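You operate a simulated robot arm through the tools that you are given. There is no shell and no other tool.

You run a simulated robot arm. Do the job below in one go: nothing can be reset, and whatever is moved stays where it is left.

## Task
Drain the basin, fit the strainer, tip the teal bowl's dirty water through it and rinse the basin clean.
Fine: stopper on the tray; stand the bowl on the mat; tap off. Set down upright: black stopper.

The check looks at the end state, three seconds after you hand in, the way a careful person would. Anything else that was tipped, shoved, dropped, spilled or broken makes it a failure. A push-on lid holds only when it is set on centred and level and pressed home; a screw cap is set on level and turned clockwise until tight.

## Robot
A 6-joint arm with a two-finger gripper, fixed in place. Base frame: the origin is on the floor under the middle of its stand, x ahead of it, y to its left, z up. Readings come in m, rad, newtons and seconds.
It reaches about 1.572 m from its shoulder. Its first joint turns from -2.897 to 2.897 rad. Payload 2.45 kg.
The tool frame sits at the grasp point between the pads (the TCP): z along the fingers, y along the line on which they close. The tips reach 0.02 m beyond it. The gripper opens to 0.14 m; its body begins 0.168 m behind the TCP.
Orientation is that of the tool frame in the base frame, as [roll, pitch, yaw] about the fixed x, y, z axes, in that order (R = Rz(yaw) Ry(pitch) Rx(roll)). With the fingers straight down and closing along the base's y, the tool's x points along the base's -x, its y along +y and its z along -z.

## Interface
- The arm moves only by the tool arm_command. Its argument "steps" is a list of rows, each a list of 7 numbers: the opening, from 0 (shut) to 1 (fully open), then the shift along the tool's x, y, z in m, then the turn, a rotation vector about the tool's x, y, z in rad. In form: [[grip, tx, ty, tz, wx, wy, wz], ...]. A call has 1 to 20 rows; each row shifts and turns the commanded pose from where the row before left it, along the tool's axes as they then stand. A row lasts 0.2 s, in which the tool goes at most 0.05 m and 0.15 rad; a call with a longer step from one row to the next is refused whole, and so is a gripper value outside its range. Where a pose cannot be reached the arm comes as near as it can. A force on the tool above 90 N (or 10 N above the force at the start of the call, whichever is more), or a blocked arm, ends the call early, and 0.2 s more pass. The fingers move at their own pace (about 0.045 m/s each) and stop on an object; they squeeze with about 28 N. The grip force told is the motor's: it shows also when the fingers shut on nothing. Time passes only in rows, and 0.2 s behind the last, so rows that do not move let the fingers close. The reply holds the time, the measured pose of the TCP, the force on the tool along the base axes, the opening and the grip force, in the units named above and with some noise, with the torque about the TCP (base axes, N m) and any sound that the robot's microphone picked up.
- Cameras (640 x 400 px; columns grow to the right, rows downward): "scene" is fixed at [0.2198, 0.65, 1.474]; the picture's right is [-0.65, -0.76, 0.00], its down [-0.34, 0.29, -0.89] and it looks along [0.68, -0.58, -0.45] (base axes); focal length 214 px, centre (320, 200). "wrist" rides on the gripper at [0.078, 0.011, -0.209] in the tool frame; the picture's right is [-0.14, 0.99, 0.00], its down [-0.92, -0.13, -0.37] and it looks along [-0.37, -0.05, 0.93] (tool axes); focal length 280 px, centre (320, 200). There is no depth. A picture from a camera that has moved, and an enlarged one, comes with that camera's place and axes in the base frame and with its lens.
- camera(camera): a new picture of that camera. It takes no simulated time.
- close_up(camera, box): a new picture of the part [left, top, right, bottom] of that camera's present view, enlarged. It takes no simulated time.
- job_done(): hands the job in; it is judged then, once.

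Nothing tells you positions but the pictures and the camera data. Unless the task says otherwise, let go and move clear before handing in.

The tools are called after "Request:" by a JSON object that holds its "method" and its "body". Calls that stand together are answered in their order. arm_command: Moves the arm, as the interface text tells. Its arguments: {"type":"object","properties":{"steps":{"type":"array","items":{"type":"array","items":{"type":"number"}}}},"required":["steps"]} The other tools are called the same way: camera (camera) takes a picture; close_up (camera, box) takes an enlarged picture of a part of a camera's view; job_done () hands the job in.

At the start:

```text
clock: 0.0
eef_pos: [0.5322, 0.19, 1.4497]
tool_rot: [-3.141, 0.0, -3.141]
wrist_force: [0.6, 0.0, 0.2]
moment: [0.05, -0.03, -0.04]
width: 0.14
grasp_force: 0.0
```

scene: 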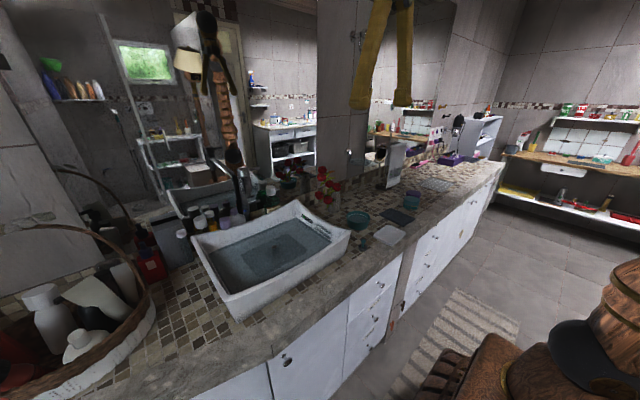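
wrist: 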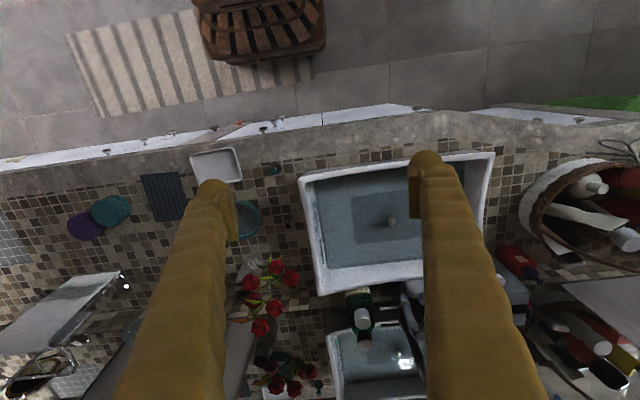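

I see a basin with water in it on a tiled counter, with a tray, mat and teal bowl near it. I'll zoom in on the pictures before moving.

Request:
{"method": "close_up", "body": {"camera": "wrist", "box": [280, 130, 520, 310]}}

Request:
{"method": "close_up", "body": {"camera": "wrist", "box": [50, 130, 290, 310]}}

Request:
{"method": "close_up", "body": {"camera": "scene", "box": [180, 160, 360, 320]}}

Request:
{"method": "close_up", "body": {"camera": "scene", "box": [300, 140, 480, 260]}}

```text
2.22 times, centred on (400, 220) of wrist
camera zoom: at [0.4546, 0.2008, 1.6576], right [0.14, 0.99, 0.0], down [0.92, -0.13, 0.37], along [0.37, -0.05, -0.93], focal length 623 px, centre (142, 156)
```

zoom: 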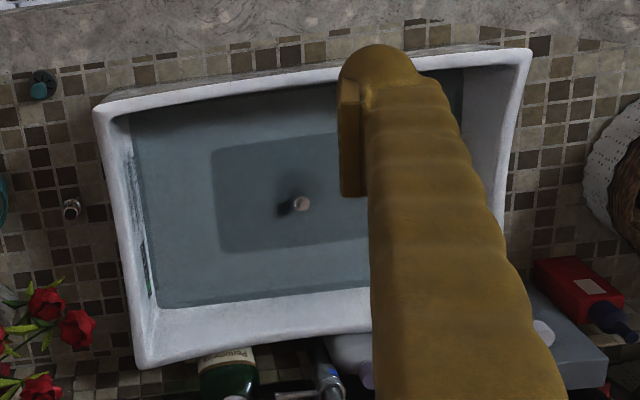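

```text
2.22 times, centred on (170, 220) of wrist
camera zoom: at [0.4546, 0.2008, 1.6576], right [0.14, 0.99, 0.0], down [0.92, -0.13, 0.37], along [0.37, -0.05, -0.93], focal length 623 px, centre (653, 156)
```

zoom: 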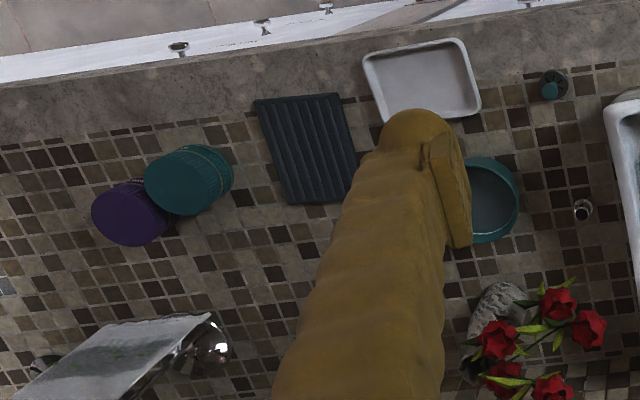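

```text
2.50 times, centred on (270, 240) of scene
camera zoom: at [0.2198, 0.65, 1.474], right [-0.65, -0.76, 0.0], down [-0.34, 0.29, -0.89], along [0.68, -0.58, -0.45], focal length 536 px, centre (445, 100)
```

zoom: 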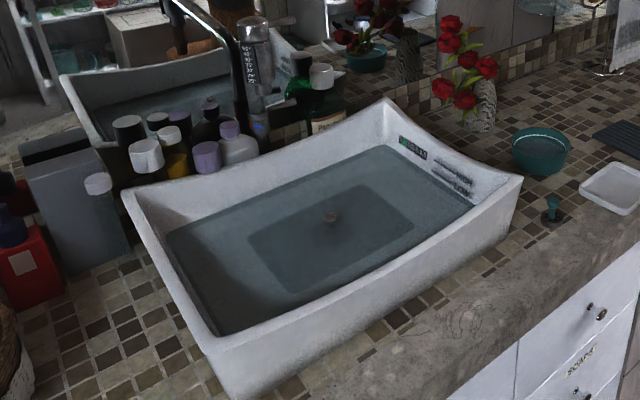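

```text
3.33 times, centred on (390, 200) of scene
camera zoom: at [0.2198, 0.65, 1.474], right [-0.65, -0.76, 0.0], down [-0.34, 0.29, -0.89], along [0.68, -0.58, -0.45], focal length 715 px, centre (87, 200)
```

zoom: 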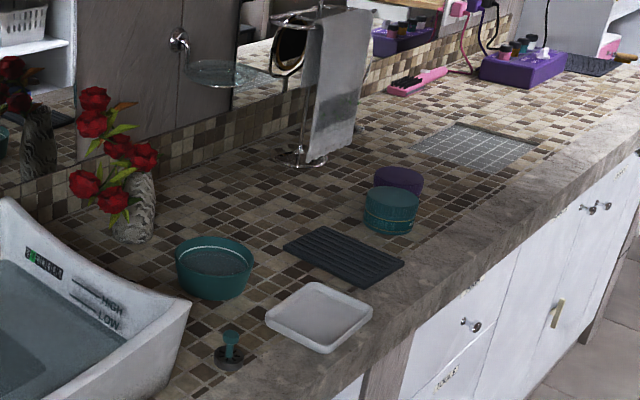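

The basin drain with its knob looks to be around (0.84, 0.36, 0.94), and the counter is near z≈0.86. I'll move the wrist camera over the basin to get a closer look at the drain, the tap and the objects.

Request:
{"method": "arm_command", "body": {"steps": [[1, -0.02, 0.02, 0.01, 0, 0, 0], [1, -0.02, 0.02, 0.01, 0, 0, 0], [1, -0.02, 0.02, 0.01, 0, 0, 0], [1, -0.02, 0.02, 0.01, 0, 0, 0], [1, -0.02, 0.02, 0.01, 0, 0, 0], [1, -0.02, 0.02, 0.01, 0, 0, 0], [1, -0.02, 0.02, 0.01, 0, 0, 0]]}}

Request:
{"method": "camera", "body": {"camera": "wrist"}}

Request:
{"method": "camera", "body": {"camera": "scene"}}

```text
clock: 1.6
eef_pos: [0.6742, 0.3296, 1.381]
tool_rot: [3.141, 0.004, 3.141]
wrist_force: [0.3, 0.1, 1.2]
moment: [0.06, 0.0, 0.01]
width: 0.14
grasp_force: 0.1
```

```text
taken
camera wrist: at [0.5949, 0.3406, 1.5891], right [0.14, 0.99, 0.0], down [0.92, -0.13, 0.37], along [0.37, -0.05, -0.93], focal length 280 px, centre (320, 200)
```

wrist: 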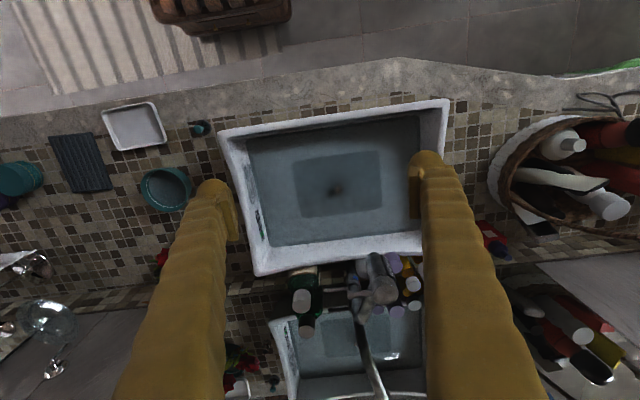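

```text
taken
```

scene: 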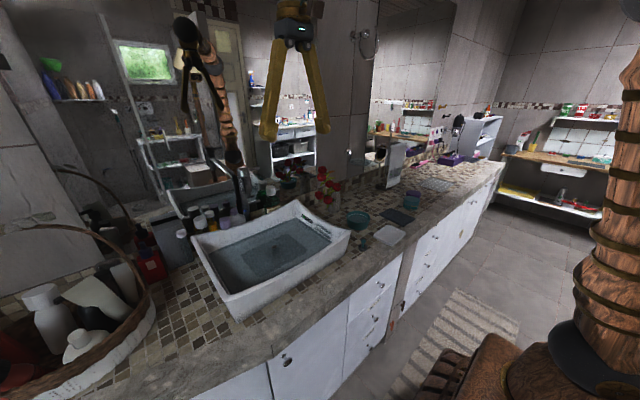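

Request:
{"method": "close_up", "body": {"camera": "wrist", "box": [240, 90, 420, 230]}}

Request:
{"method": "close_up", "body": {"camera": "wrist", "box": [260, 230, 460, 400]}}

Request:
{"method": "close_up", "body": {"camera": "wrist", "box": [30, 80, 240, 240]}}

Request:
{"method": "close_up", "body": {"camera": "scene", "box": [160, 140, 300, 240]}}

```text
2.86 times, centred on (330, 160) of wrist
camera zoom: at [0.5949, 0.3406, 1.5891], right [0.14, 0.99, 0.0], down [0.92, -0.13, 0.37], along [0.37, -0.05, -0.93], focal length 801 px, centre (291, 314)
```

zoom: 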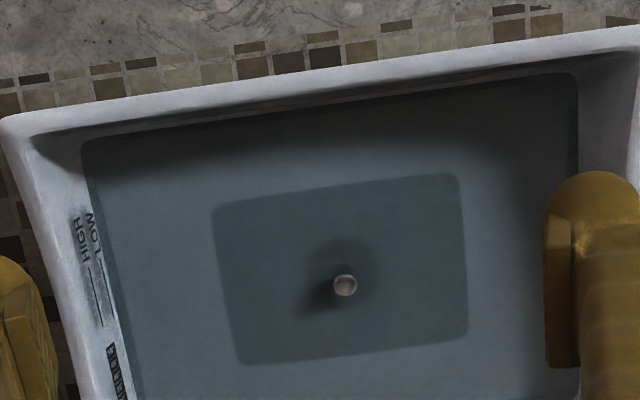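

```text
2.35 times, centred on (360, 315) of wrist
camera zoom: at [0.5949, 0.3406, 1.5891], right [0.14, 0.99, 0.0], down [0.92, -0.13, 0.37], along [0.37, -0.05, -0.93], focal length 660 px, centre (226, -71)
```

zoom: 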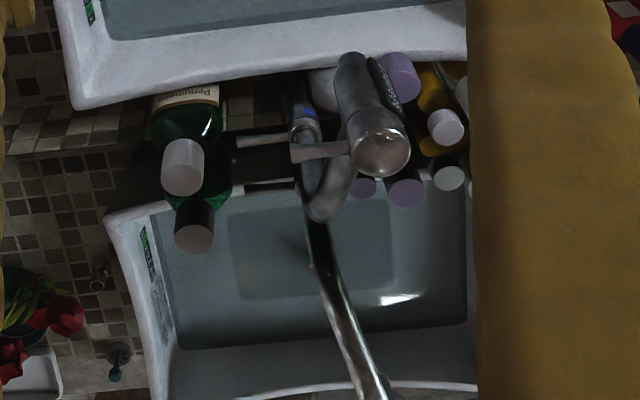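

```text
2.50 times, centred on (135, 160) of wrist
camera zoom: at [0.5949, 0.3406, 1.5891], right [0.14, 0.99, 0.0], down [0.92, -0.13, 0.37], along [0.37, -0.05, -0.93], focal length 701 px, centre (782, 300)
```

zoom: 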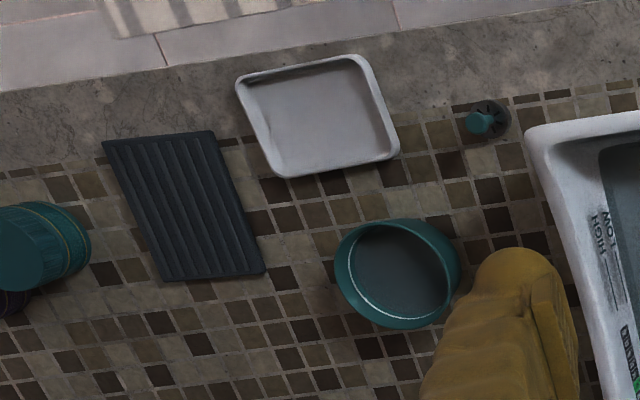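

```text
4.00 times, centred on (230, 190) of scene
camera zoom: at [0.2198, 0.65, 1.474], right [-0.65, -0.76, 0.0], down [-0.34, 0.29, -0.89], along [0.68, -0.58, -0.45], focal length 858 px, centre (680, 240)
```

zoom: 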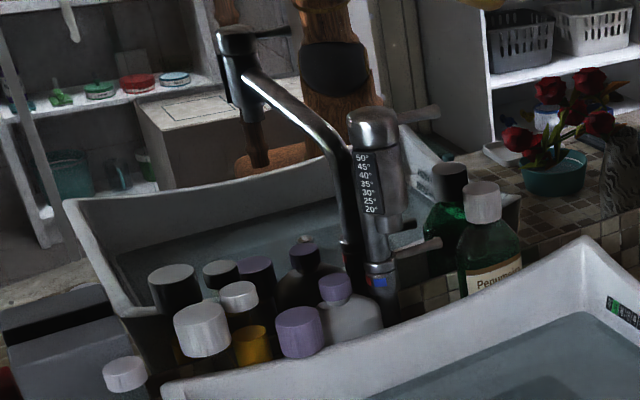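

The tap is behind the basin, with a chrome body and levers on its left side, plus mirror reflections. I'll tilt the wrist camera forward to read the tap's geometry properly.

Request:
{"method": "arm_command", "body": {"steps": [[1, 0, 0, 0, 0, -0.15, 0], [1, 0, 0, 0, 0, -0.15, 0], [1, 0, 0, 0, 0, -0.15, 0], [1, 0, 0, 0, 0, -0.15, 0]]}}

Request:
{"method": "camera", "body": {"camera": "wrist"}}

Request:
{"method": "close_up", "body": {"camera": "wrist", "box": [240, 60, 440, 220]}}

```text
clock: 2.6
eef_pos: [0.6735, 0.3302, 1.3781]
tool_rot: [3.141, 0.603, -3.14]
wrist_force: [0.4, -0.7, -0.2]
moment: [0.01, -0.02, -0.03]
width: 0.1402
grasp_force: 0.0
```

```text
taken
camera wrist: at [0.4905, 0.3412, 1.5063], right [0.11, 0.99, 0.08], down [0.55, -0.13, 0.83], along [0.83, -0.05, -0.56], focal length 280 px, centre (320, 200)
```

wrist: 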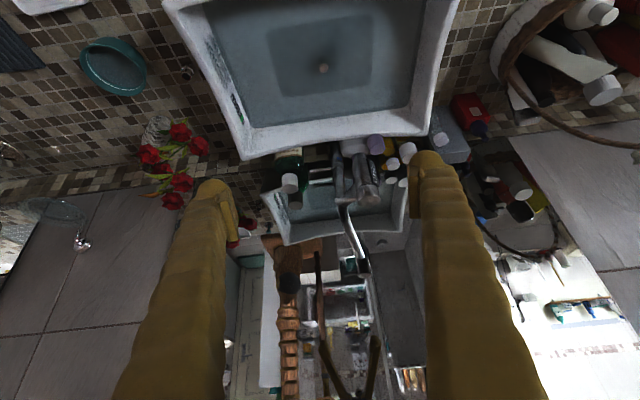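

```text
2.50 times, centred on (340, 140) of wrist
camera zoom: at [0.4905, 0.3412, 1.5063], right [0.11, 0.99, 0.08], down [0.55, -0.13, 0.83], along [0.83, -0.05, -0.56], focal length 701 px, centre (270, 350)
```

zoom: 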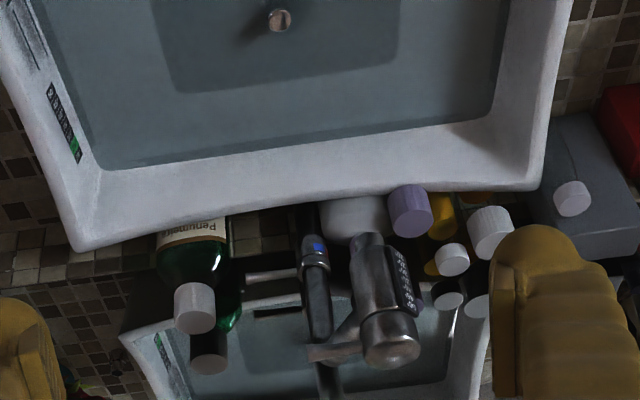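

Request:
{"method": "close_up", "body": {"camera": "scene", "box": [205, 135, 285, 215]}}

Request:
{"method": "close_up", "body": {"camera": "wrist", "box": [270, 130, 420, 290]}}

```text
5.00 times, centred on (245, 175) of scene
camera zoom: at [0.2198, 0.65, 1.474], right [-0.65, -0.76, 0.0], down [-0.34, 0.29, -0.89], along [0.68, -0.58, -0.45], focal length 1072 px, centre (695, 325)
```

zoom: 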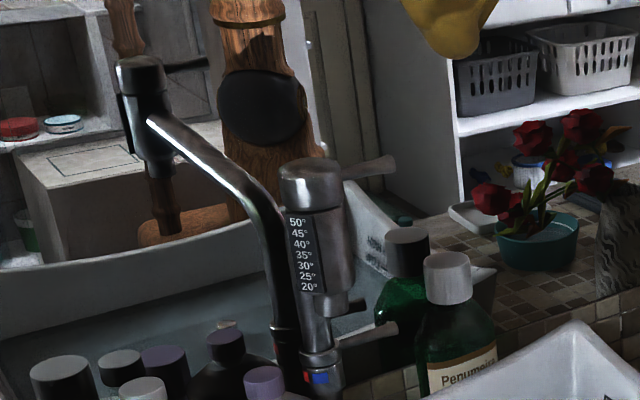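

```text
2.50 times, centred on (345, 210) of wrist
camera zoom: at [0.4905, 0.3412, 1.5063], right [0.11, 0.99, 0.08], down [0.55, -0.13, 0.83], along [0.83, -0.05, -0.56], focal length 701 px, centre (258, 175)
```

zoom: 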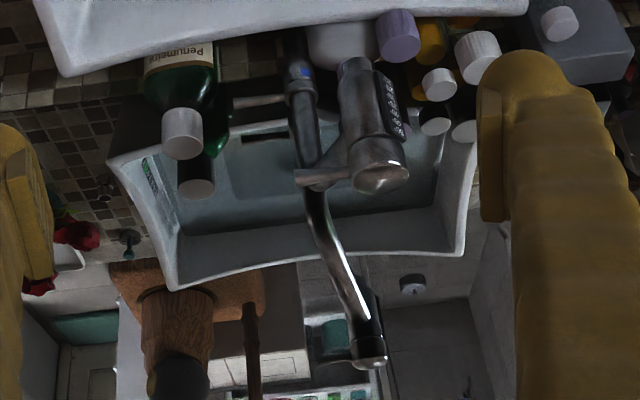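

The tap has a column behind the basin at about (1.08, 0.36), a head over the basin near (0.905, 0.40, 1.15–1.24) with a lever pointing to -y, and a second lever on the column. Next I'll level the tool and look at the counter items on the right.

Request:
{"method": "arm_command", "body": {"steps": [[1, 0, 0, 0, 0, 0.15, 0], [1, 0, 0, 0, 0, 0.15, 0], [1, 0, 0, 0, 0, 0.15, 0], [1, 0, 0, 0, 0, 0.15, 0], [1, 0.03, -0.035, 0, 0, 0, 0], [1, 0.03, -0.035, 0, 0, 0, 0], [1, 0.03, -0.035, 0, 0, 0, 0], [1, 0.03, -0.035, 0, 0, 0, 0], [1, 0, -0.04, 0, 0, 0, 0]]}}

Request:
{"method": "camera", "body": {"camera": "wrist"}}

```text
clock: 4.6
eef_pos: [0.5548, 0.1497, 1.378]
tool_rot: [3.141, 0.002, 3.141]
wrist_force: [0.0, 0.4, 0.1]
moment: [-0.01, -0.01, 0.0]
width: 0.1399
grasp_force: 0.0
```

```text
taken
camera wrist: at [0.4746, 0.161, 1.5867], right [0.14, 0.99, 0.0], down [0.92, -0.13, 0.37], along [0.37, -0.05, -0.93], focal length 280 px, centre (320, 200)
```

wrist: 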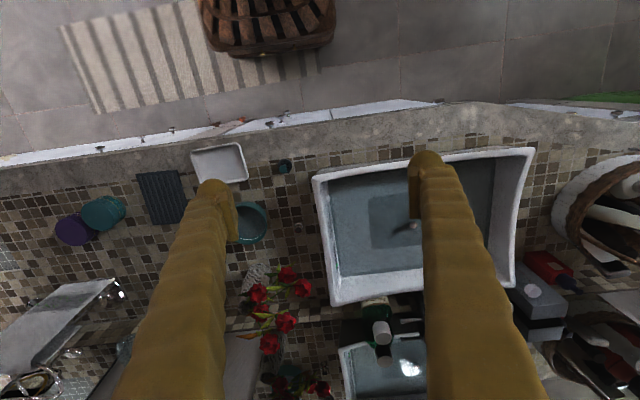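

Request:
{"method": "close_up", "body": {"camera": "wrist", "box": [225, 140, 325, 250]}}

Request:
{"method": "close_up", "body": {"camera": "wrist", "box": [130, 130, 260, 250]}}

Request:
{"method": "close_up", "body": {"camera": "wrist", "box": [360, 180, 430, 260]}}

Request:
{"method": "close_up", "body": {"camera": "scene", "box": [340, 200, 420, 260]}}

```text
3.64 times, centred on (275, 195) of wrist
camera zoom: at [0.4746, 0.161, 1.5867], right [0.14, 0.99, 0.0], down [0.92, -0.13, 0.37], along [0.37, -0.05, -0.93], focal length 1020 px, centre (484, 218)
```

zoom: 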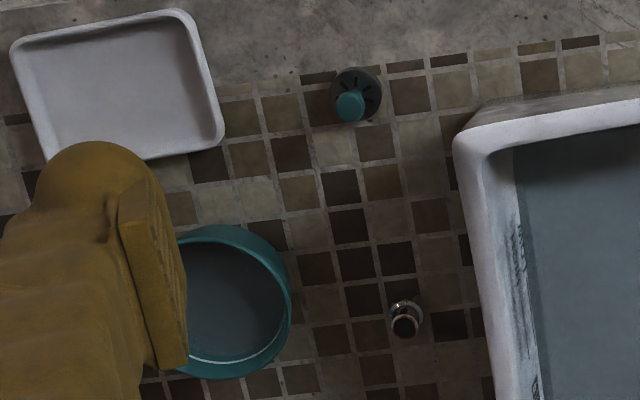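

```text
3.33 times, centred on (195, 190) of wrist
camera zoom: at [0.4746, 0.161, 1.5867], right [0.14, 0.99, 0.0], down [0.92, -0.13, 0.37], along [0.37, -0.05, -0.93], focal length 935 px, centre (737, 233)
```

zoom: 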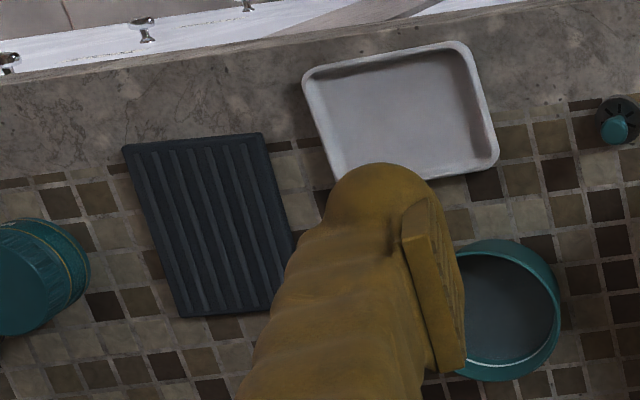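

```text
5.00 times, centred on (395, 220) of wrist
camera zoom: at [0.4746, 0.161, 1.5867], right [0.14, 0.99, 0.0], down [0.92, -0.13, 0.37], along [0.37, -0.05, -0.93], focal length 1402 px, centre (-55, 100)
```

zoom: 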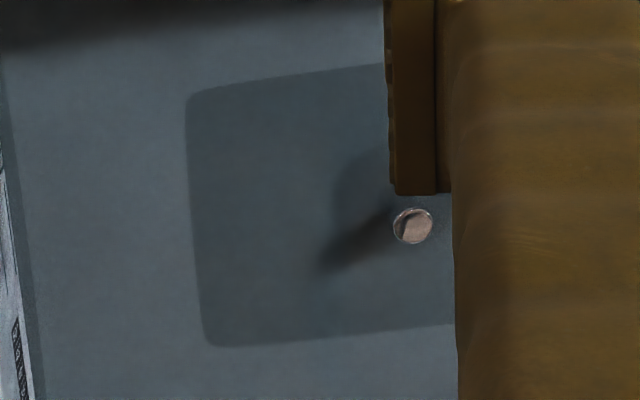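

```text
6.67 times, centred on (380, 230) of scene
camera zoom: at [0.2198, 0.65, 1.474], right [-0.65, -0.76, 0.0], down [-0.34, 0.29, -0.89], along [0.68, -0.58, -0.45], focal length 1430 px, centre (-80, 0)
```

zoom: 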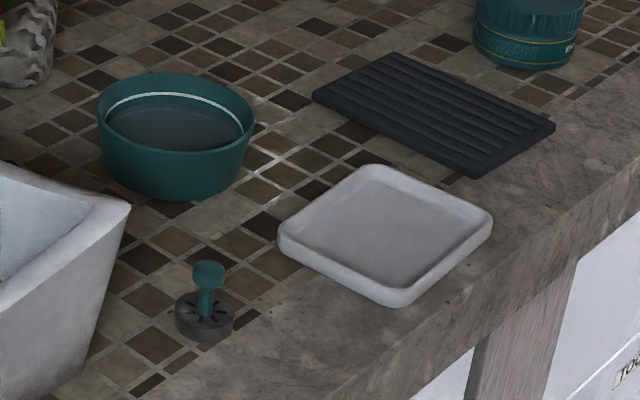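

The strainer is the slotted dark disc with a teal knob, at about (0.65, 0.04). There is also a small chrome object near (0.84, 0.05), so I'll move the camera to view that, the bowl and the mat.

Request:
{"method": "arm_command", "body": {"steps": [[1, -0.03, -0.025, 0, 0, 0, 0], [1, -0.03, -0.025, 0, 0, 0, 0], [1, -0.03, -0.025, 0, 0, 0, 0], [1, -0.03, -0.025, 0, 0, 0, 0]]}}

Request:
{"method": "camera", "body": {"camera": "wrist"}}

Request:
{"method": "close_up", "body": {"camera": "wrist", "box": [230, 90, 410, 220]}}

```text
clock: 5.6
eef_pos: [0.6736, 0.0492, 1.3802]
tool_rot: [-3.141, 0.003, -3.141]
wrist_force: [-1.1, -0.6, -0.3]
moment: [-0.02, -0.06, -0.06]
width: 0.14
grasp_force: 0.0
```

```text
taken
camera wrist: at [0.594, 0.0598, 1.5885], right [0.14, 0.99, 0.0], down [0.92, -0.13, 0.37], along [0.37, -0.05, -0.93], focal length 280 px, centre (320, 200)
```

wrist: 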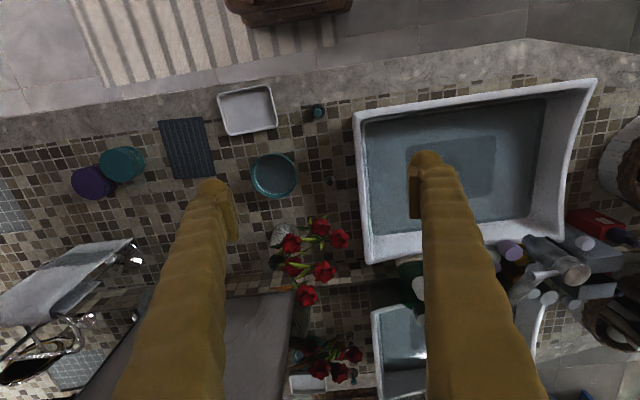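

```text
3.08 times, centred on (320, 155) of wrist
camera zoom: at [0.594, 0.0598, 1.5885], right [0.14, 0.99, 0.0], down [0.92, -0.13, 0.37], along [0.37, -0.05, -0.93], focal length 863 px, centre (320, 338)
```

zoom: 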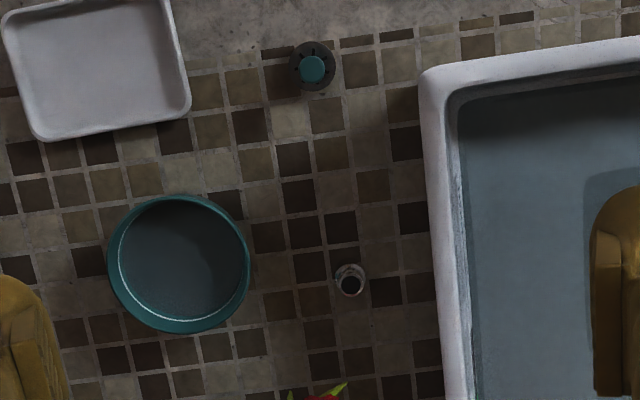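

Request:
{"method": "close_up", "body": {"camera": "wrist", "box": [310, 160, 350, 200]}}

Request:
{"method": "close_up", "body": {"camera": "wrist", "box": [240, 140, 310, 210]}}

Request:
{"method": "close_up", "body": {"camera": "wrist", "box": [490, 230, 620, 330]}}

Request:
{"method": "close_up", "body": {"camera": "wrist", "box": [430, 130, 510, 200]}}

```text
10.00 times, centred on (330, 180) of wrist
camera zoom: at [0.594, 0.0598, 1.5885], right [0.14, 0.99, 0.0], down [0.92, -0.13, 0.37], along [0.37, -0.05, -0.93], focal length 2804 px, centre (220, 400)
```

zoom: 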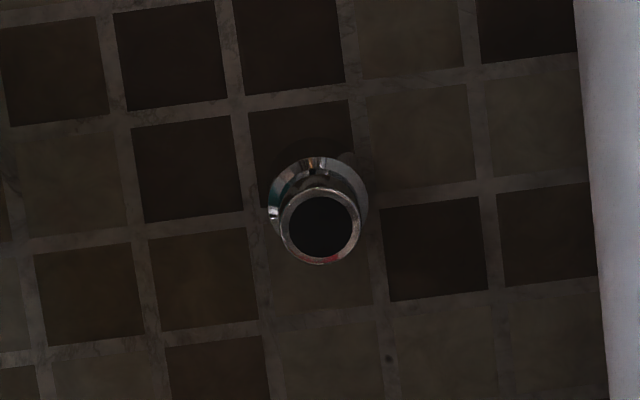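

```text
5.71 times, centred on (275, 175) of wrist
camera zoom: at [0.594, 0.0598, 1.5885], right [0.14, 0.99, 0.0], down [0.92, -0.13, 0.37], along [0.37, -0.05, -0.93], focal length 1602 px, centre (577, 343)
```

zoom: 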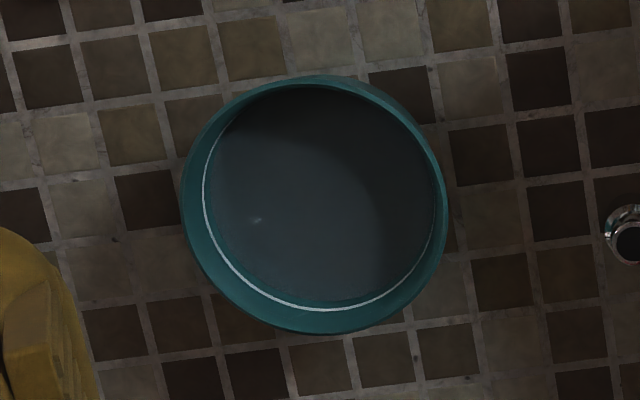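

```text
4.00 times, centred on (555, 280) of wrist
camera zoom: at [0.594, 0.0598, 1.5885], right [0.14, 0.99, 0.0], down [0.92, -0.13, 0.37], along [0.37, -0.05, -0.93], focal length 1122 px, centre (-620, -120)
```

zoom: 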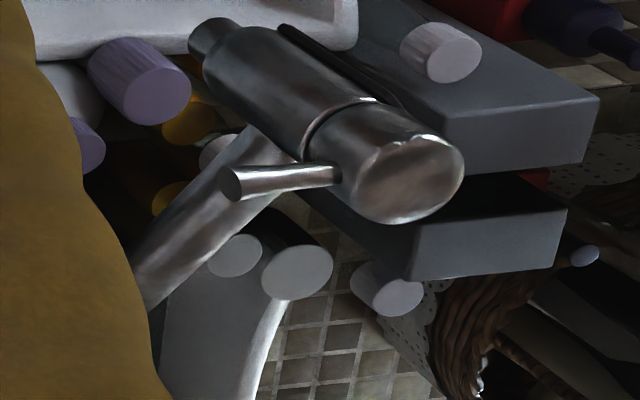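

```text
5.71 times, centred on (470, 165) of wrist
camera zoom: at [0.594, 0.0598, 1.5885], right [0.14, 0.99, 0.0], down [0.92, -0.13, 0.37], along [0.37, -0.05, -0.93], focal length 1602 px, centre (-537, 400)
```

zoom: 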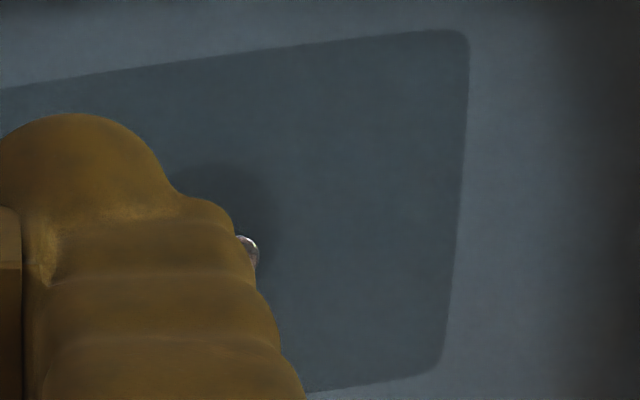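

The tap head hangs at about (0.905, 0.40) with its nozzle around z≈1.15, so I'll come at the stopper knob tilted from the robot's side. First I'll move over the basin to refine the knob's position.

Request:
{"method": "arm_command", "body": {"steps": [[1, 0.0, 0.045, 0.01, 0, 0, 0], [1, 0.0, 0.045, 0.01, 0, 0, 0], [1, 0.0, 0.045, 0.01, 0, 0, 0], [1, 0.0, 0.045, 0.01, 0, 0, 0], [1, 0.0, 0.045, 0.01, 0, 0, 0], [1, 0.0, 0.045, 0.01, 0, 0, 0], [0.6, 0.0, 0.038, 0.01, 0, 0, 0], [0.5, 0, 0, 0, 0, -0.13, 0], [0.4, 0, 0, 0, 0, -0.13, 0], [0.3, 0, 0, 0, 0, -0.14, 0], [0.3, 0, 0, 0, 0, 0, 0], [0.3, 0, 0, 0, 0, 0, 0]]}}

Request:
{"method": "camera", "body": {"camera": "wrist"}}

Request:
{"method": "camera", "body": {"camera": "scene"}}

```text
clock: 8.2
eef_pos: [0.6733, 0.3585, 1.3091]
tool_rot: [-3.141, 0.402, -3.141]
wrist_force: [0.0, -0.5, 0.9]
moment: [-0.01, 0.0, -0.02]
width: 0.0421
grasp_force: 0.0
```

```text
taken
camera wrist: at [0.5197, 0.3689, 1.4708], right [0.13, 0.99, 0.05], down [0.7, -0.13, 0.7], along [0.7, -0.05, -0.71], focal length 280 px, centre (320, 200)
```

wrist: 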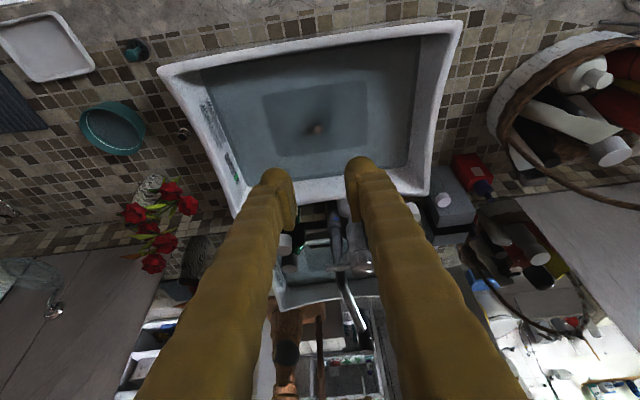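

```text
taken
```

scene: 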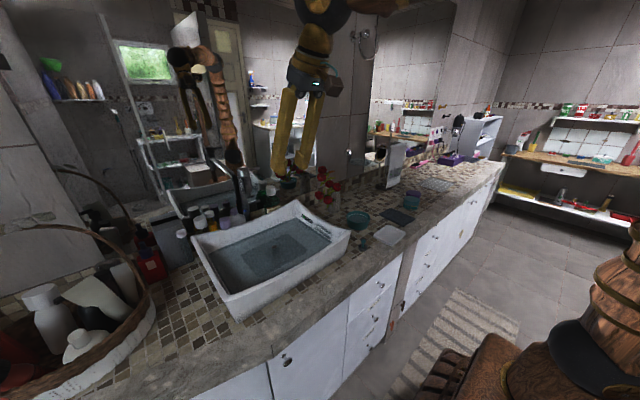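

Request:
{"method": "close_up", "body": {"camera": "wrist", "box": [285, 105, 345, 155]}}

Request:
{"method": "close_up", "body": {"camera": "scene", "box": [255, 230, 295, 265]}}

```text
8.00 times, centred on (315, 130) of wrist
camera zoom: at [0.5197, 0.3689, 1.4708], right [0.13, 0.99, 0.05], down [0.7, -0.13, 0.7], along [0.7, -0.05, -0.71], focal length 2243 px, centre (360, 760)
```

zoom: 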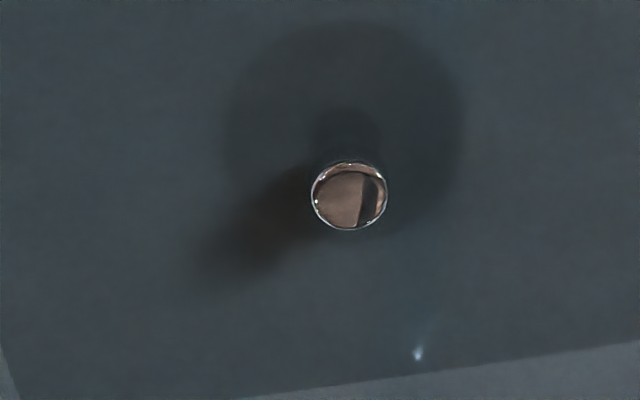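

```text
11.43 times, centred on (275, 248) of scene
camera zoom: at [0.2198, 0.65, 1.474], right [-0.65, -0.76, 0.0], down [-0.34, 0.29, -0.89], along [0.68, -0.58, -0.45], focal length 2451 px, centre (834, -343)
```

zoom: 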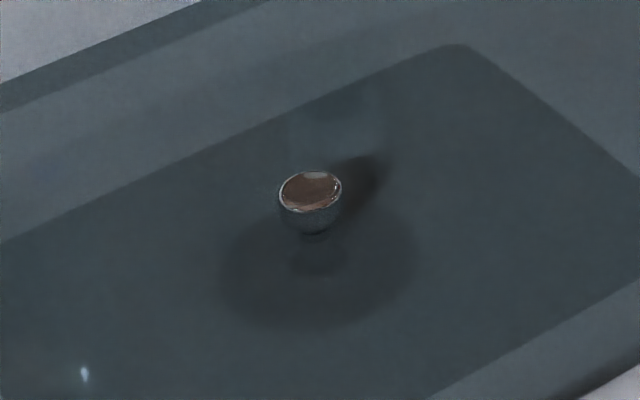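

The knob top is a roughly 21 mm chrome cap at (0.8385, 0.3555, 0.935). I'll descend along the tilted tool axis to just above it and check alignment.

Request:
{"method": "arm_command", "body": {"steps": [[0.35, -0.001, -0.0005, 0.045, 0, 0, 0], [0.35, -0.001, -0.0005, 0.045, 0, 0, 0], [0.35, -0.001, -0.0005, 0.045, 0, 0, 0], [0.35, -0.001, -0.0005, 0.045, 0, 0, 0], [0.35, -0.001, -0.0005, 0.045, 0, 0, 0], [0.35, -0.001, -0.0005, 0.045, 0, 0, 0], [0.35, 0, 0, 0.04, 0, 0, 0], [0.35, 0, 0, 0.03, 0, 0, 0]]}}

Request:
{"method": "camera", "body": {"camera": "wrist"}}

Request:
{"method": "close_up", "body": {"camera": "scene", "box": [210, 140, 340, 290]}}

```text
clock: 10.0
eef_pos: [0.8125, 0.3552, 0.9983]
tool_rot: [3.14, 0.402, -3.141]
wrist_force: [-0.9, -0.7, 2.1]
moment: [0.0, 0.0, -0.04]
width: 0.0491
grasp_force: 0.1
```

```text
taken
camera wrist: at [0.6585, 0.3664, 1.1596], right [0.13, 0.99, 0.05], down [0.7, -0.13, 0.7], along [0.7, -0.05, -0.71], focal length 280 px, centre (320, 200)
```

wrist: 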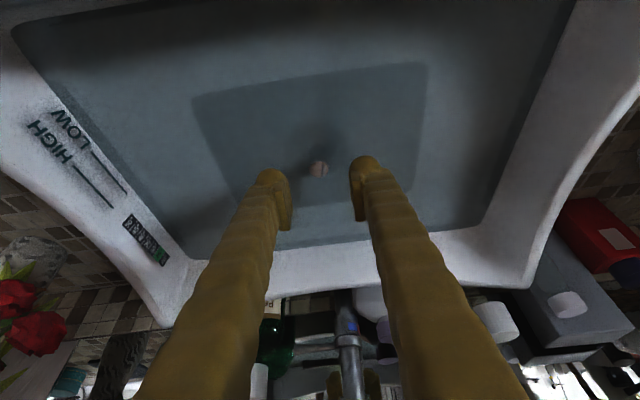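

```text
2.67 times, centred on (275, 215) of scene
camera zoom: at [0.2198, 0.65, 1.474], right [-0.65, -0.76, 0.0], down [-0.34, 0.29, -0.89], along [0.68, -0.58, -0.45], focal length 572 px, centre (440, 160)
```

zoom: 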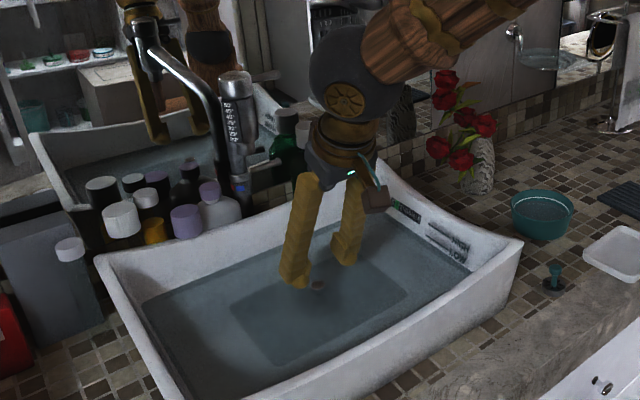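

The knob is between the fingers. I'll descend the last 7 cm and close on it.

Request:
{"method": "arm_command", "body": {"steps": [[0.35, 0.001, 0.0004, 0.03, 0, 0, 0], [0.35, 0.001, 0.0004, 0.025, 0, 0, 0], [0.35, 0.001, 0, 0.015, 0, 0, 0], [0.35, 0, 0, 0, 0, 0, 0]]}}

Request:
{"method": "close_up", "body": {"camera": "wrist", "box": [240, 120, 400, 240]}}

Request:
{"method": "close_up", "body": {"camera": "scene", "box": [250, 200, 310, 270]}}

```text
clock: 11.0
eef_pos: [0.837, 0.3557, 0.9329]
tool_rot: [-3.142, 0.401, 3.14]
wrist_force: [-3.0, -1.7, 4.2]
moment: [-0.01, 0.1, 0.04]
width: 0.0489
grasp_force: 0.0
```

```text
3.33 times, centred on (320, 180) of wrist
camera zoom: at [0.6826, 0.3664, 1.0948], right [0.13, 0.99, 0.05], down [0.7, -0.13, 0.7], along [0.7, -0.05, -0.71], focal length 935 px, centre (320, 267)
```

zoom: 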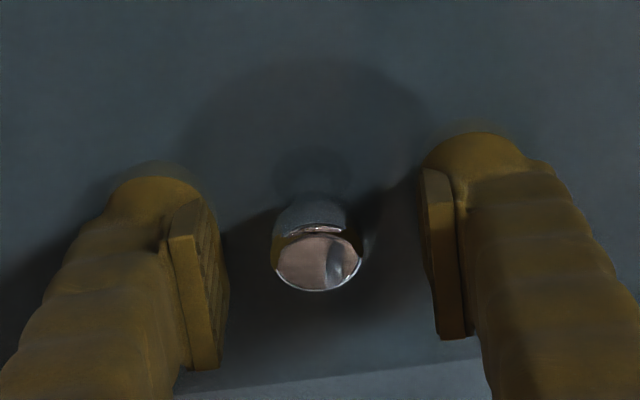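

```text
5.71 times, centred on (280, 235) of scene
camera zoom: at [0.2198, 0.65, 1.474], right [-0.65, -0.76, 0.0], down [-0.34, 0.29, -0.89], along [0.68, -0.58, -0.45], focal length 1226 px, centre (549, 0)
```

zoom: 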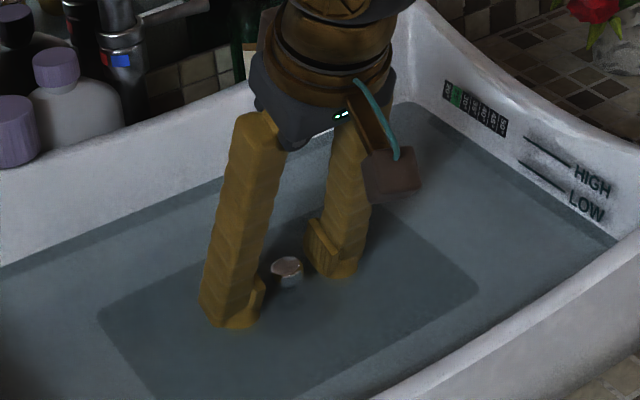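

Request:
{"method": "arm_command", "body": {"steps": [[0.35, 0.003, -0.001, 0.0074, 0, 0, 0], [0.2, 0, 0, 0, 0, 0, 0], [0.1, 0, 0, 0, 0, 0, 0], [0, 0, 0, 0, 0, 0, 0], [0, 0, 0, 0, 0, 0, 0], [0, 0, 0, 0, 0, 0, 0]]}}

Request:
{"method": "close_up", "body": {"camera": "wrist", "box": [240, 120, 400, 240]}}

```text
clock: 11.4
eef_pos: [0.8371, 0.354, 0.9337]
tool_rot: [3.14, 0.408, -3.14]
wrist_force: [-8.9, -22.1, 27.7]
moment: [-1.76, 0.36, -0.37]
width: 0.0411
grasp_force: 9.9
stopped in row 2: the force on the tool passed its limit at 101 N (the readings are from after the stop); the commanded pose is now the measured one
```

```text
3.33 times, centred on (320, 180) of wrist
camera zoom: at [0.6822, 0.3648, 1.0941], right [0.13, 0.99, 0.06], down [0.7, -0.13, 0.7], along [0.7, -0.05, -0.71], focal length 935 px, centre (320, 267)
```

zoom: 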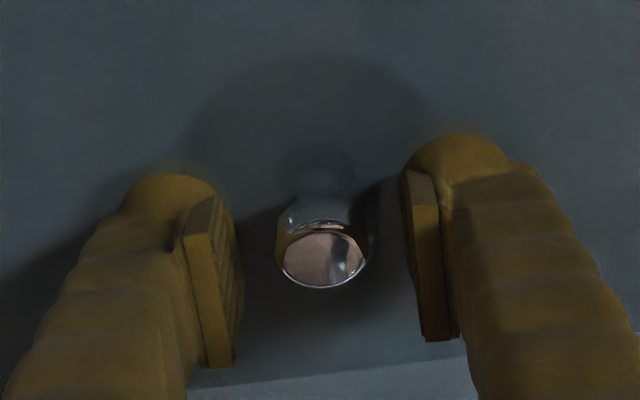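

The fingertips touched the stopper's disc. I'll raise slightly, then close on the knob.

Request:
{"method": "arm_command", "body": {"steps": [[0.35, -0.003, 0.001, -0.0074, 0, 0, 0], [0.35, 0, 0, 0, 0, 0, 0]]}}

```text
clock: 12.1
eef_pos: [0.8374, 0.3573, 0.9394]
tool_rot: [3.137, 0.408, 3.141]
wrist_force: [0.7, -0.3, -0.7]
moment: [-0.01, 0.03, 0.02]
width: 0.0489
grasp_force: 0.1
```

Request:
{"method": "arm_command", "body": {"steps": [[0.25, 0, 0, 0, 0, 0, 0], [0.15, 0, 0, 0, 0, 0, 0], [0.1, 0, 0, 0, 0, 0, 0], [0.05, 0, 0, 0, 0, 0, 0], [0, 0, 0, 0, 0, 0, 0]]}}

Request:
{"method": "close_up", "body": {"camera": "wrist", "box": [240, 120, 400, 240]}}

Request:
{"method": "close_up", "body": {"camera": "scene", "box": [250, 200, 310, 270]}}

```text
clock: 13.2
eef_pos: [0.8365, 0.3568, 0.94]
tool_rot: [3.14, 0.409, -3.141]
wrist_force: [-0.1, 0.0, -0.3]
moment: [0.03, 0.0, 0.01]
width: 0.0168
grasp_force: 28.2
```

```text
3.33 times, centred on (320, 180) of wrist
camera zoom: at [0.6822, 0.3673, 1.1006], right [0.13, 0.99, 0.06], down [0.7, -0.13, 0.7], along [0.7, -0.05, -0.71], focal length 935 px, centre (320, 267)
```

zoom: 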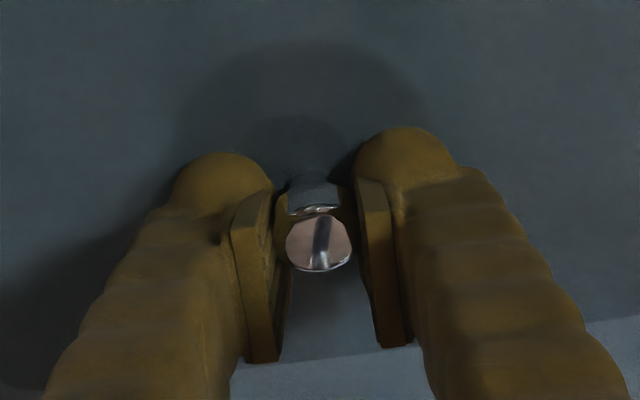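

```text
5.71 times, centred on (280, 235) of scene
camera zoom: at [0.2198, 0.65, 1.474], right [-0.65, -0.76, 0.0], down [-0.34, 0.29, -0.89], along [0.68, -0.58, -0.45], focal length 1226 px, centre (549, 0)
```

zoom: 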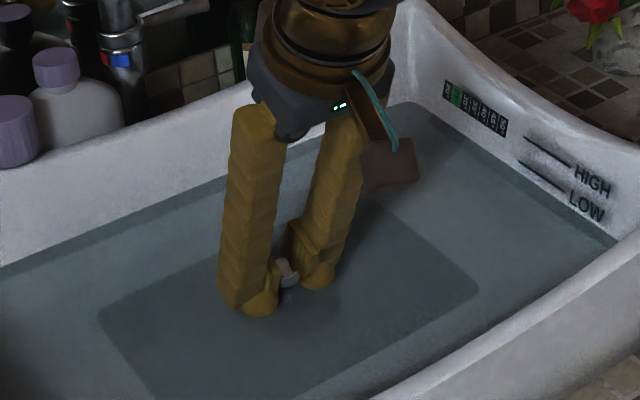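

The knob is gripped (width 0.017, 28 N). I'll lift straight up slowly.

Request:
{"method": "arm_command", "body": {"steps": [[0, -0.0039, 0, -0.0092, 0, 0, 0], [0, -0.0039, 0, -0.0092, 0, 0, 0], [0, -0.0059, 0, -0.0138, 0, 0, 0], [0, -0.0078, 0, -0.0184, 0, 0, 0]]}}

Request:
{"method": "close_up", "body": {"camera": "scene", "box": [230, 180, 310, 270]}}

Request:
{"method": "close_up", "body": {"camera": "wrist", "box": [240, 120, 400, 240]}}

```text
clock: 14.2
eef_pos: [0.8367, 0.3561, 0.9928]
tool_rot: [3.139, 0.406, -3.141]
wrist_force: [-0.3, 0.0, -0.4]
moment: [0.04, -0.01, 0.0]
width: 0.0174
grasp_force: 28.3
```

```text
4.44 times, centred on (270, 225) of scene
camera zoom: at [0.2198, 0.65, 1.474], right [-0.65, -0.76, 0.0], down [-0.34, 0.29, -0.89], along [0.68, -0.58, -0.45], focal length 953 px, centre (542, 89)
```

zoom: 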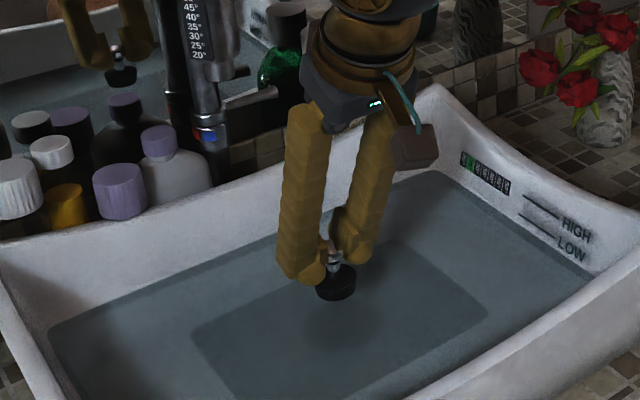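

```text
3.33 times, centred on (320, 180) of wrist
camera zoom: at [0.6818, 0.367, 1.155], right [0.13, 0.99, 0.06], down [0.7, -0.13, 0.7], along [0.7, -0.05, -0.71], focal length 935 px, centre (320, 267)
```

zoom: 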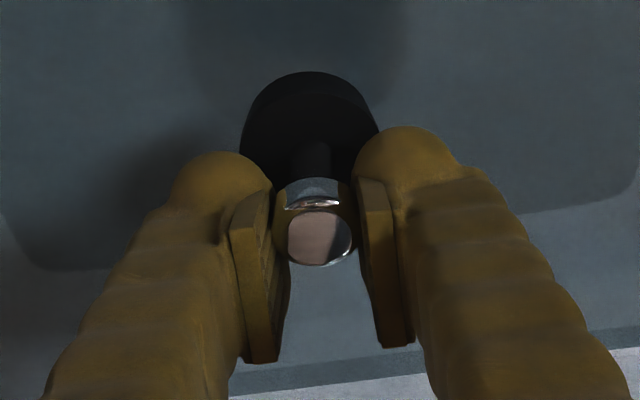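

The black stopper is out and the basin should now drain. I'll lift it above the rim and carry it level toward the tray at about (0.625, -0.12).

Request:
{"method": "arm_command", "body": {"steps": [[0, -0.0169, 0, -0.0399, 0, 0, 0], [0, -0.0169, 0, -0.0399, 0, 0, 0], [0, -0.0169, 0, -0.0399, 0, 0, 0], [0, 0.0162, -0.0397, -0.0069, 0, 0, 0], [0, 0.0162, -0.0397, -0.0069, 0, 0, 0], [0, 0.0162, -0.0397, -0.0069, 0, 0, 0], [0, 0.0162, -0.0397, -0.0069, 0, 0, 0], [0, 0.0162, -0.0397, -0.0069, 0, 0, 0], [0, 0.0162, -0.0397, -0.0069, 0, 0, 0], [0, 0.0162, -0.0397, -0.0069, 0, 0, 0], [0, 0.0162, -0.0397, -0.0069, 0, 0, 0], [0, 0.0162, -0.0397, -0.0069, 0, 0, 0], [0, 0.0162, -0.0397, -0.0069, 0, 0, 0], [0, 0.0162, -0.0397, -0.0069, 0, 0, 0], [0, 0.0162, -0.0397, -0.0069, 0, 0, 0], [0, 0, 0, 0, 0, 0, 0]]}}

Request:
{"method": "camera", "body": {"camera": "wrist"}}

Request:
{"method": "camera", "body": {"camera": "scene"}}

```text
clock: 17.6
eef_pos: [0.6242, -0.1205, 1.1224]
tool_rot: [-3.141, 0.409, -3.142]
wrist_force: [0.5, -0.3, -0.5]
moment: [-0.01, -0.02, 0.02]
width: 0.0172
grasp_force: 27.5
```

```text
taken
camera wrist: at [0.469, -0.1096, 1.2834], right [0.13, 0.99, 0.06], down [0.7, -0.13, 0.7], along [0.7, -0.05, -0.71], focal length 280 px, centre (320, 200)
```

wrist: 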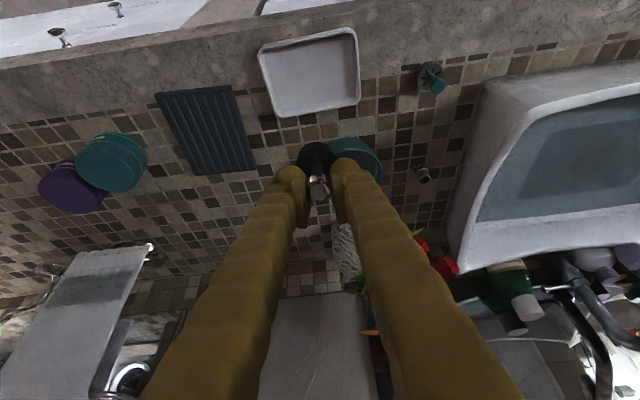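

```text
taken
```

scene: 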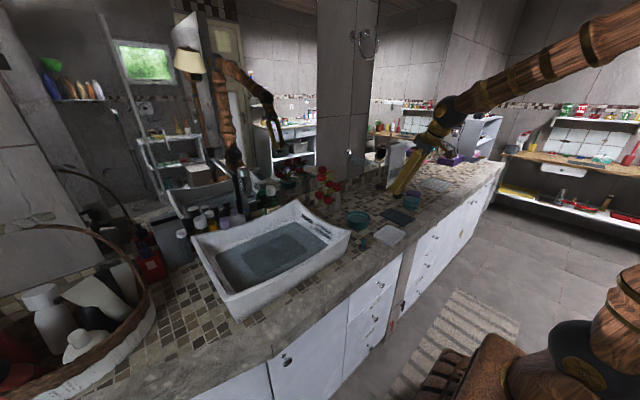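

The stopper hangs over the tray. I'll lower in stages, checking the picture before contact.

Request:
{"method": "arm_command", "body": {"steps": [[0, 0.0156, 0.0005, 0.0368, 0, 0, 0], [0, 0.0156, 0.0005, 0.0368, 0, 0, 0], [0, 0.0156, 0, 0.0368, 0, 0, 0], [0, 0.0137, 0, 0.0322, 0, 0, 0], [0, 0, 0, 0, 0, 0, 0]]}}

Request:
{"method": "close_up", "body": {"camera": "scene", "box": [350, 200, 430, 260]}}

Request:
{"method": "close_up", "body": {"camera": "wrist", "box": [200, 80, 440, 240]}}

```text
clock: 18.9
eef_pos: [0.6264, -0.1193, 0.9686]
tool_rot: [3.139, 0.41, -3.141]
wrist_force: [0.0, 0.0, 0.2]
moment: [-0.01, 0.03, 0.01]
width: 0.0174
grasp_force: 28.3
```

```text
6.67 times, centred on (390, 230) of scene
camera zoom: at [0.2198, 0.65, 1.474], right [-0.65, -0.76, 0.0], down [-0.34, 0.29, -0.89], along [0.68, -0.58, -0.45], focal length 1430 px, centre (-147, 0)
```

zoom: 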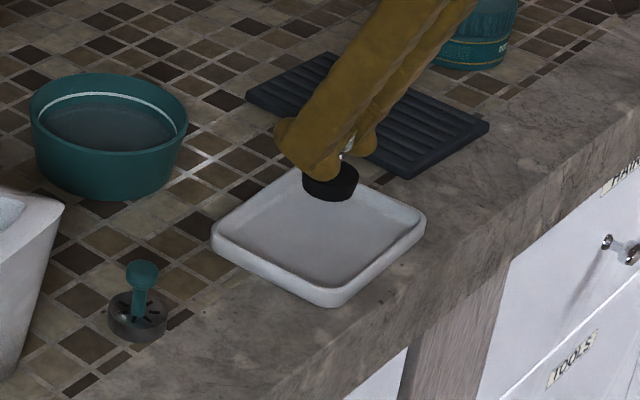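

```text
2.50 times, centred on (320, 160) of wrist
camera zoom: at [0.4707, -0.1088, 1.1286], right [0.13, 0.99, 0.06], down [0.7, -0.13, 0.7], along [0.7, -0.05, -0.71], focal length 701 px, centre (320, 300)
```

zoom: 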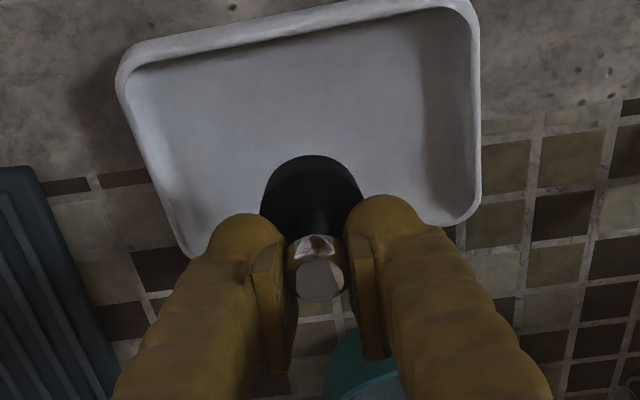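

Request:
{"method": "arm_command", "body": {"steps": [[0, 0.0058, 0, 0.0092, 0, 0, 0], [0, 0.0039, 0, 0.0092, 0, 0, 0], [0, 0.002, 0, 0.0046, 0, 0, 0], [0, 0, 0, 0, 0, 0, 0]]}}

Request:
{"method": "close_up", "body": {"camera": "scene", "box": [360, 200, 420, 250]}}

Request:
{"method": "close_up", "body": {"camera": "wrist", "box": [200, 80, 440, 240]}}

```text
clock: 19.9
eef_pos: [0.6241, -0.1191, 0.9425]
tool_rot: [3.139, 0.409, 3.141]
wrist_force: [-0.4, 0.5, -0.5]
moment: [-0.02, 0.01, -0.03]
width: 0.0171
grasp_force: 27.6
```

```text
8.00 times, centred on (390, 225) of scene
camera zoom: at [0.2198, 0.65, 1.474], right [-0.65, -0.76, 0.0], down [-0.34, 0.29, -0.89], along [0.68, -0.58, -0.45], focal length 1716 px, centre (-240, 0)
```

zoom: 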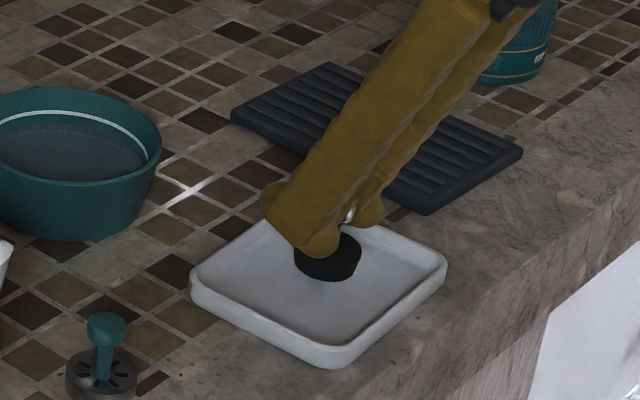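

```text
2.50 times, centred on (320, 160) of wrist
camera zoom: at [0.4694, -0.1086, 1.1026], right [0.13, 0.99, 0.06], down [0.7, -0.13, 0.7], along [0.7, -0.05, -0.71], focal length 701 px, centre (320, 300)
```

zoom: 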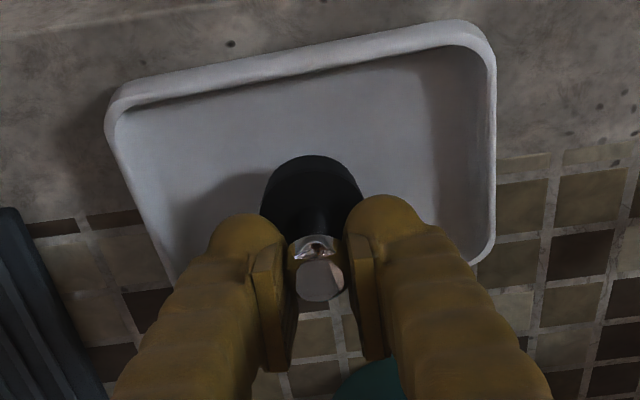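

Request:
{"method": "arm_command", "body": {"steps": [[0, 0.002, 0, 0.0046, 0, 0, 0], [0, 0.002, 0, 0.0046, 0, 0, 0], [0, 0, 0, 0, 0, 0, 0]]}}

Request:
{"method": "close_up", "body": {"camera": "scene", "box": [375, 210, 405, 240]}}

```text
clock: 20.6
eef_pos: [0.6237, -0.12, 0.933]
tool_rot: [3.139, 0.406, -3.141]
wrist_force: [1.0, -0.2, -0.7]
moment: [0.02, -0.02, 0.02]
width: 0.0171
grasp_force: 28.3
```

```text
13.33 times, centred on (390, 225) of scene
camera zoom: at [0.2198, 0.65, 1.474], right [-0.65, -0.76, 0.0], down [-0.34, 0.29, -0.89], along [0.68, -0.58, -0.45], focal length 2860 px, centre (-613, -133)
```

zoom: 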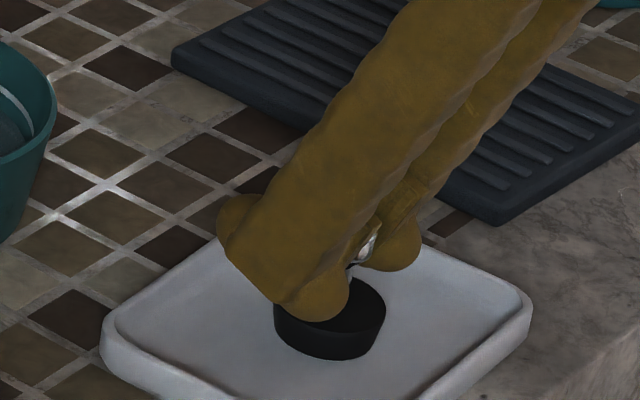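

Request:
{"method": "arm_command", "body": {"steps": [[0, 0.0012, 0, 0.0028, 0, 0, 0], [0, 0.0012, 0, 0.0028, 0, 0, 0], [0, 0, 0, 0, 0, 0, 0]]}}

Request:
{"method": "close_up", "body": {"camera": "scene", "box": [375, 210, 405, 240]}}

```text
clock: 21.4
eef_pos: [0.6233, -0.1183, 0.9266]
tool_rot: [3.14, 0.41, -3.141]
wrist_force: [0.6, 0.5, 34.1]
moment: [-0.01, 0.31, 0.02]
width: 0.0168
grasp_force: 28.1
```

```text
13.33 times, centred on (390, 225) of scene
camera zoom: at [0.2198, 0.65, 1.474], right [-0.65, -0.76, 0.0], down [-0.34, 0.29, -0.89], along [0.68, -0.58, -0.45], focal length 2860 px, centre (-613, -133)
```

zoom: 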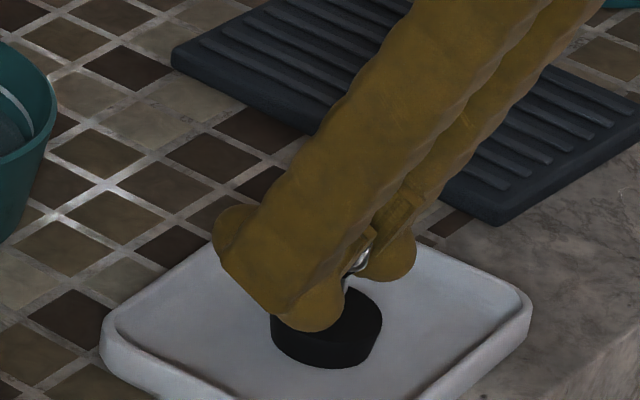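

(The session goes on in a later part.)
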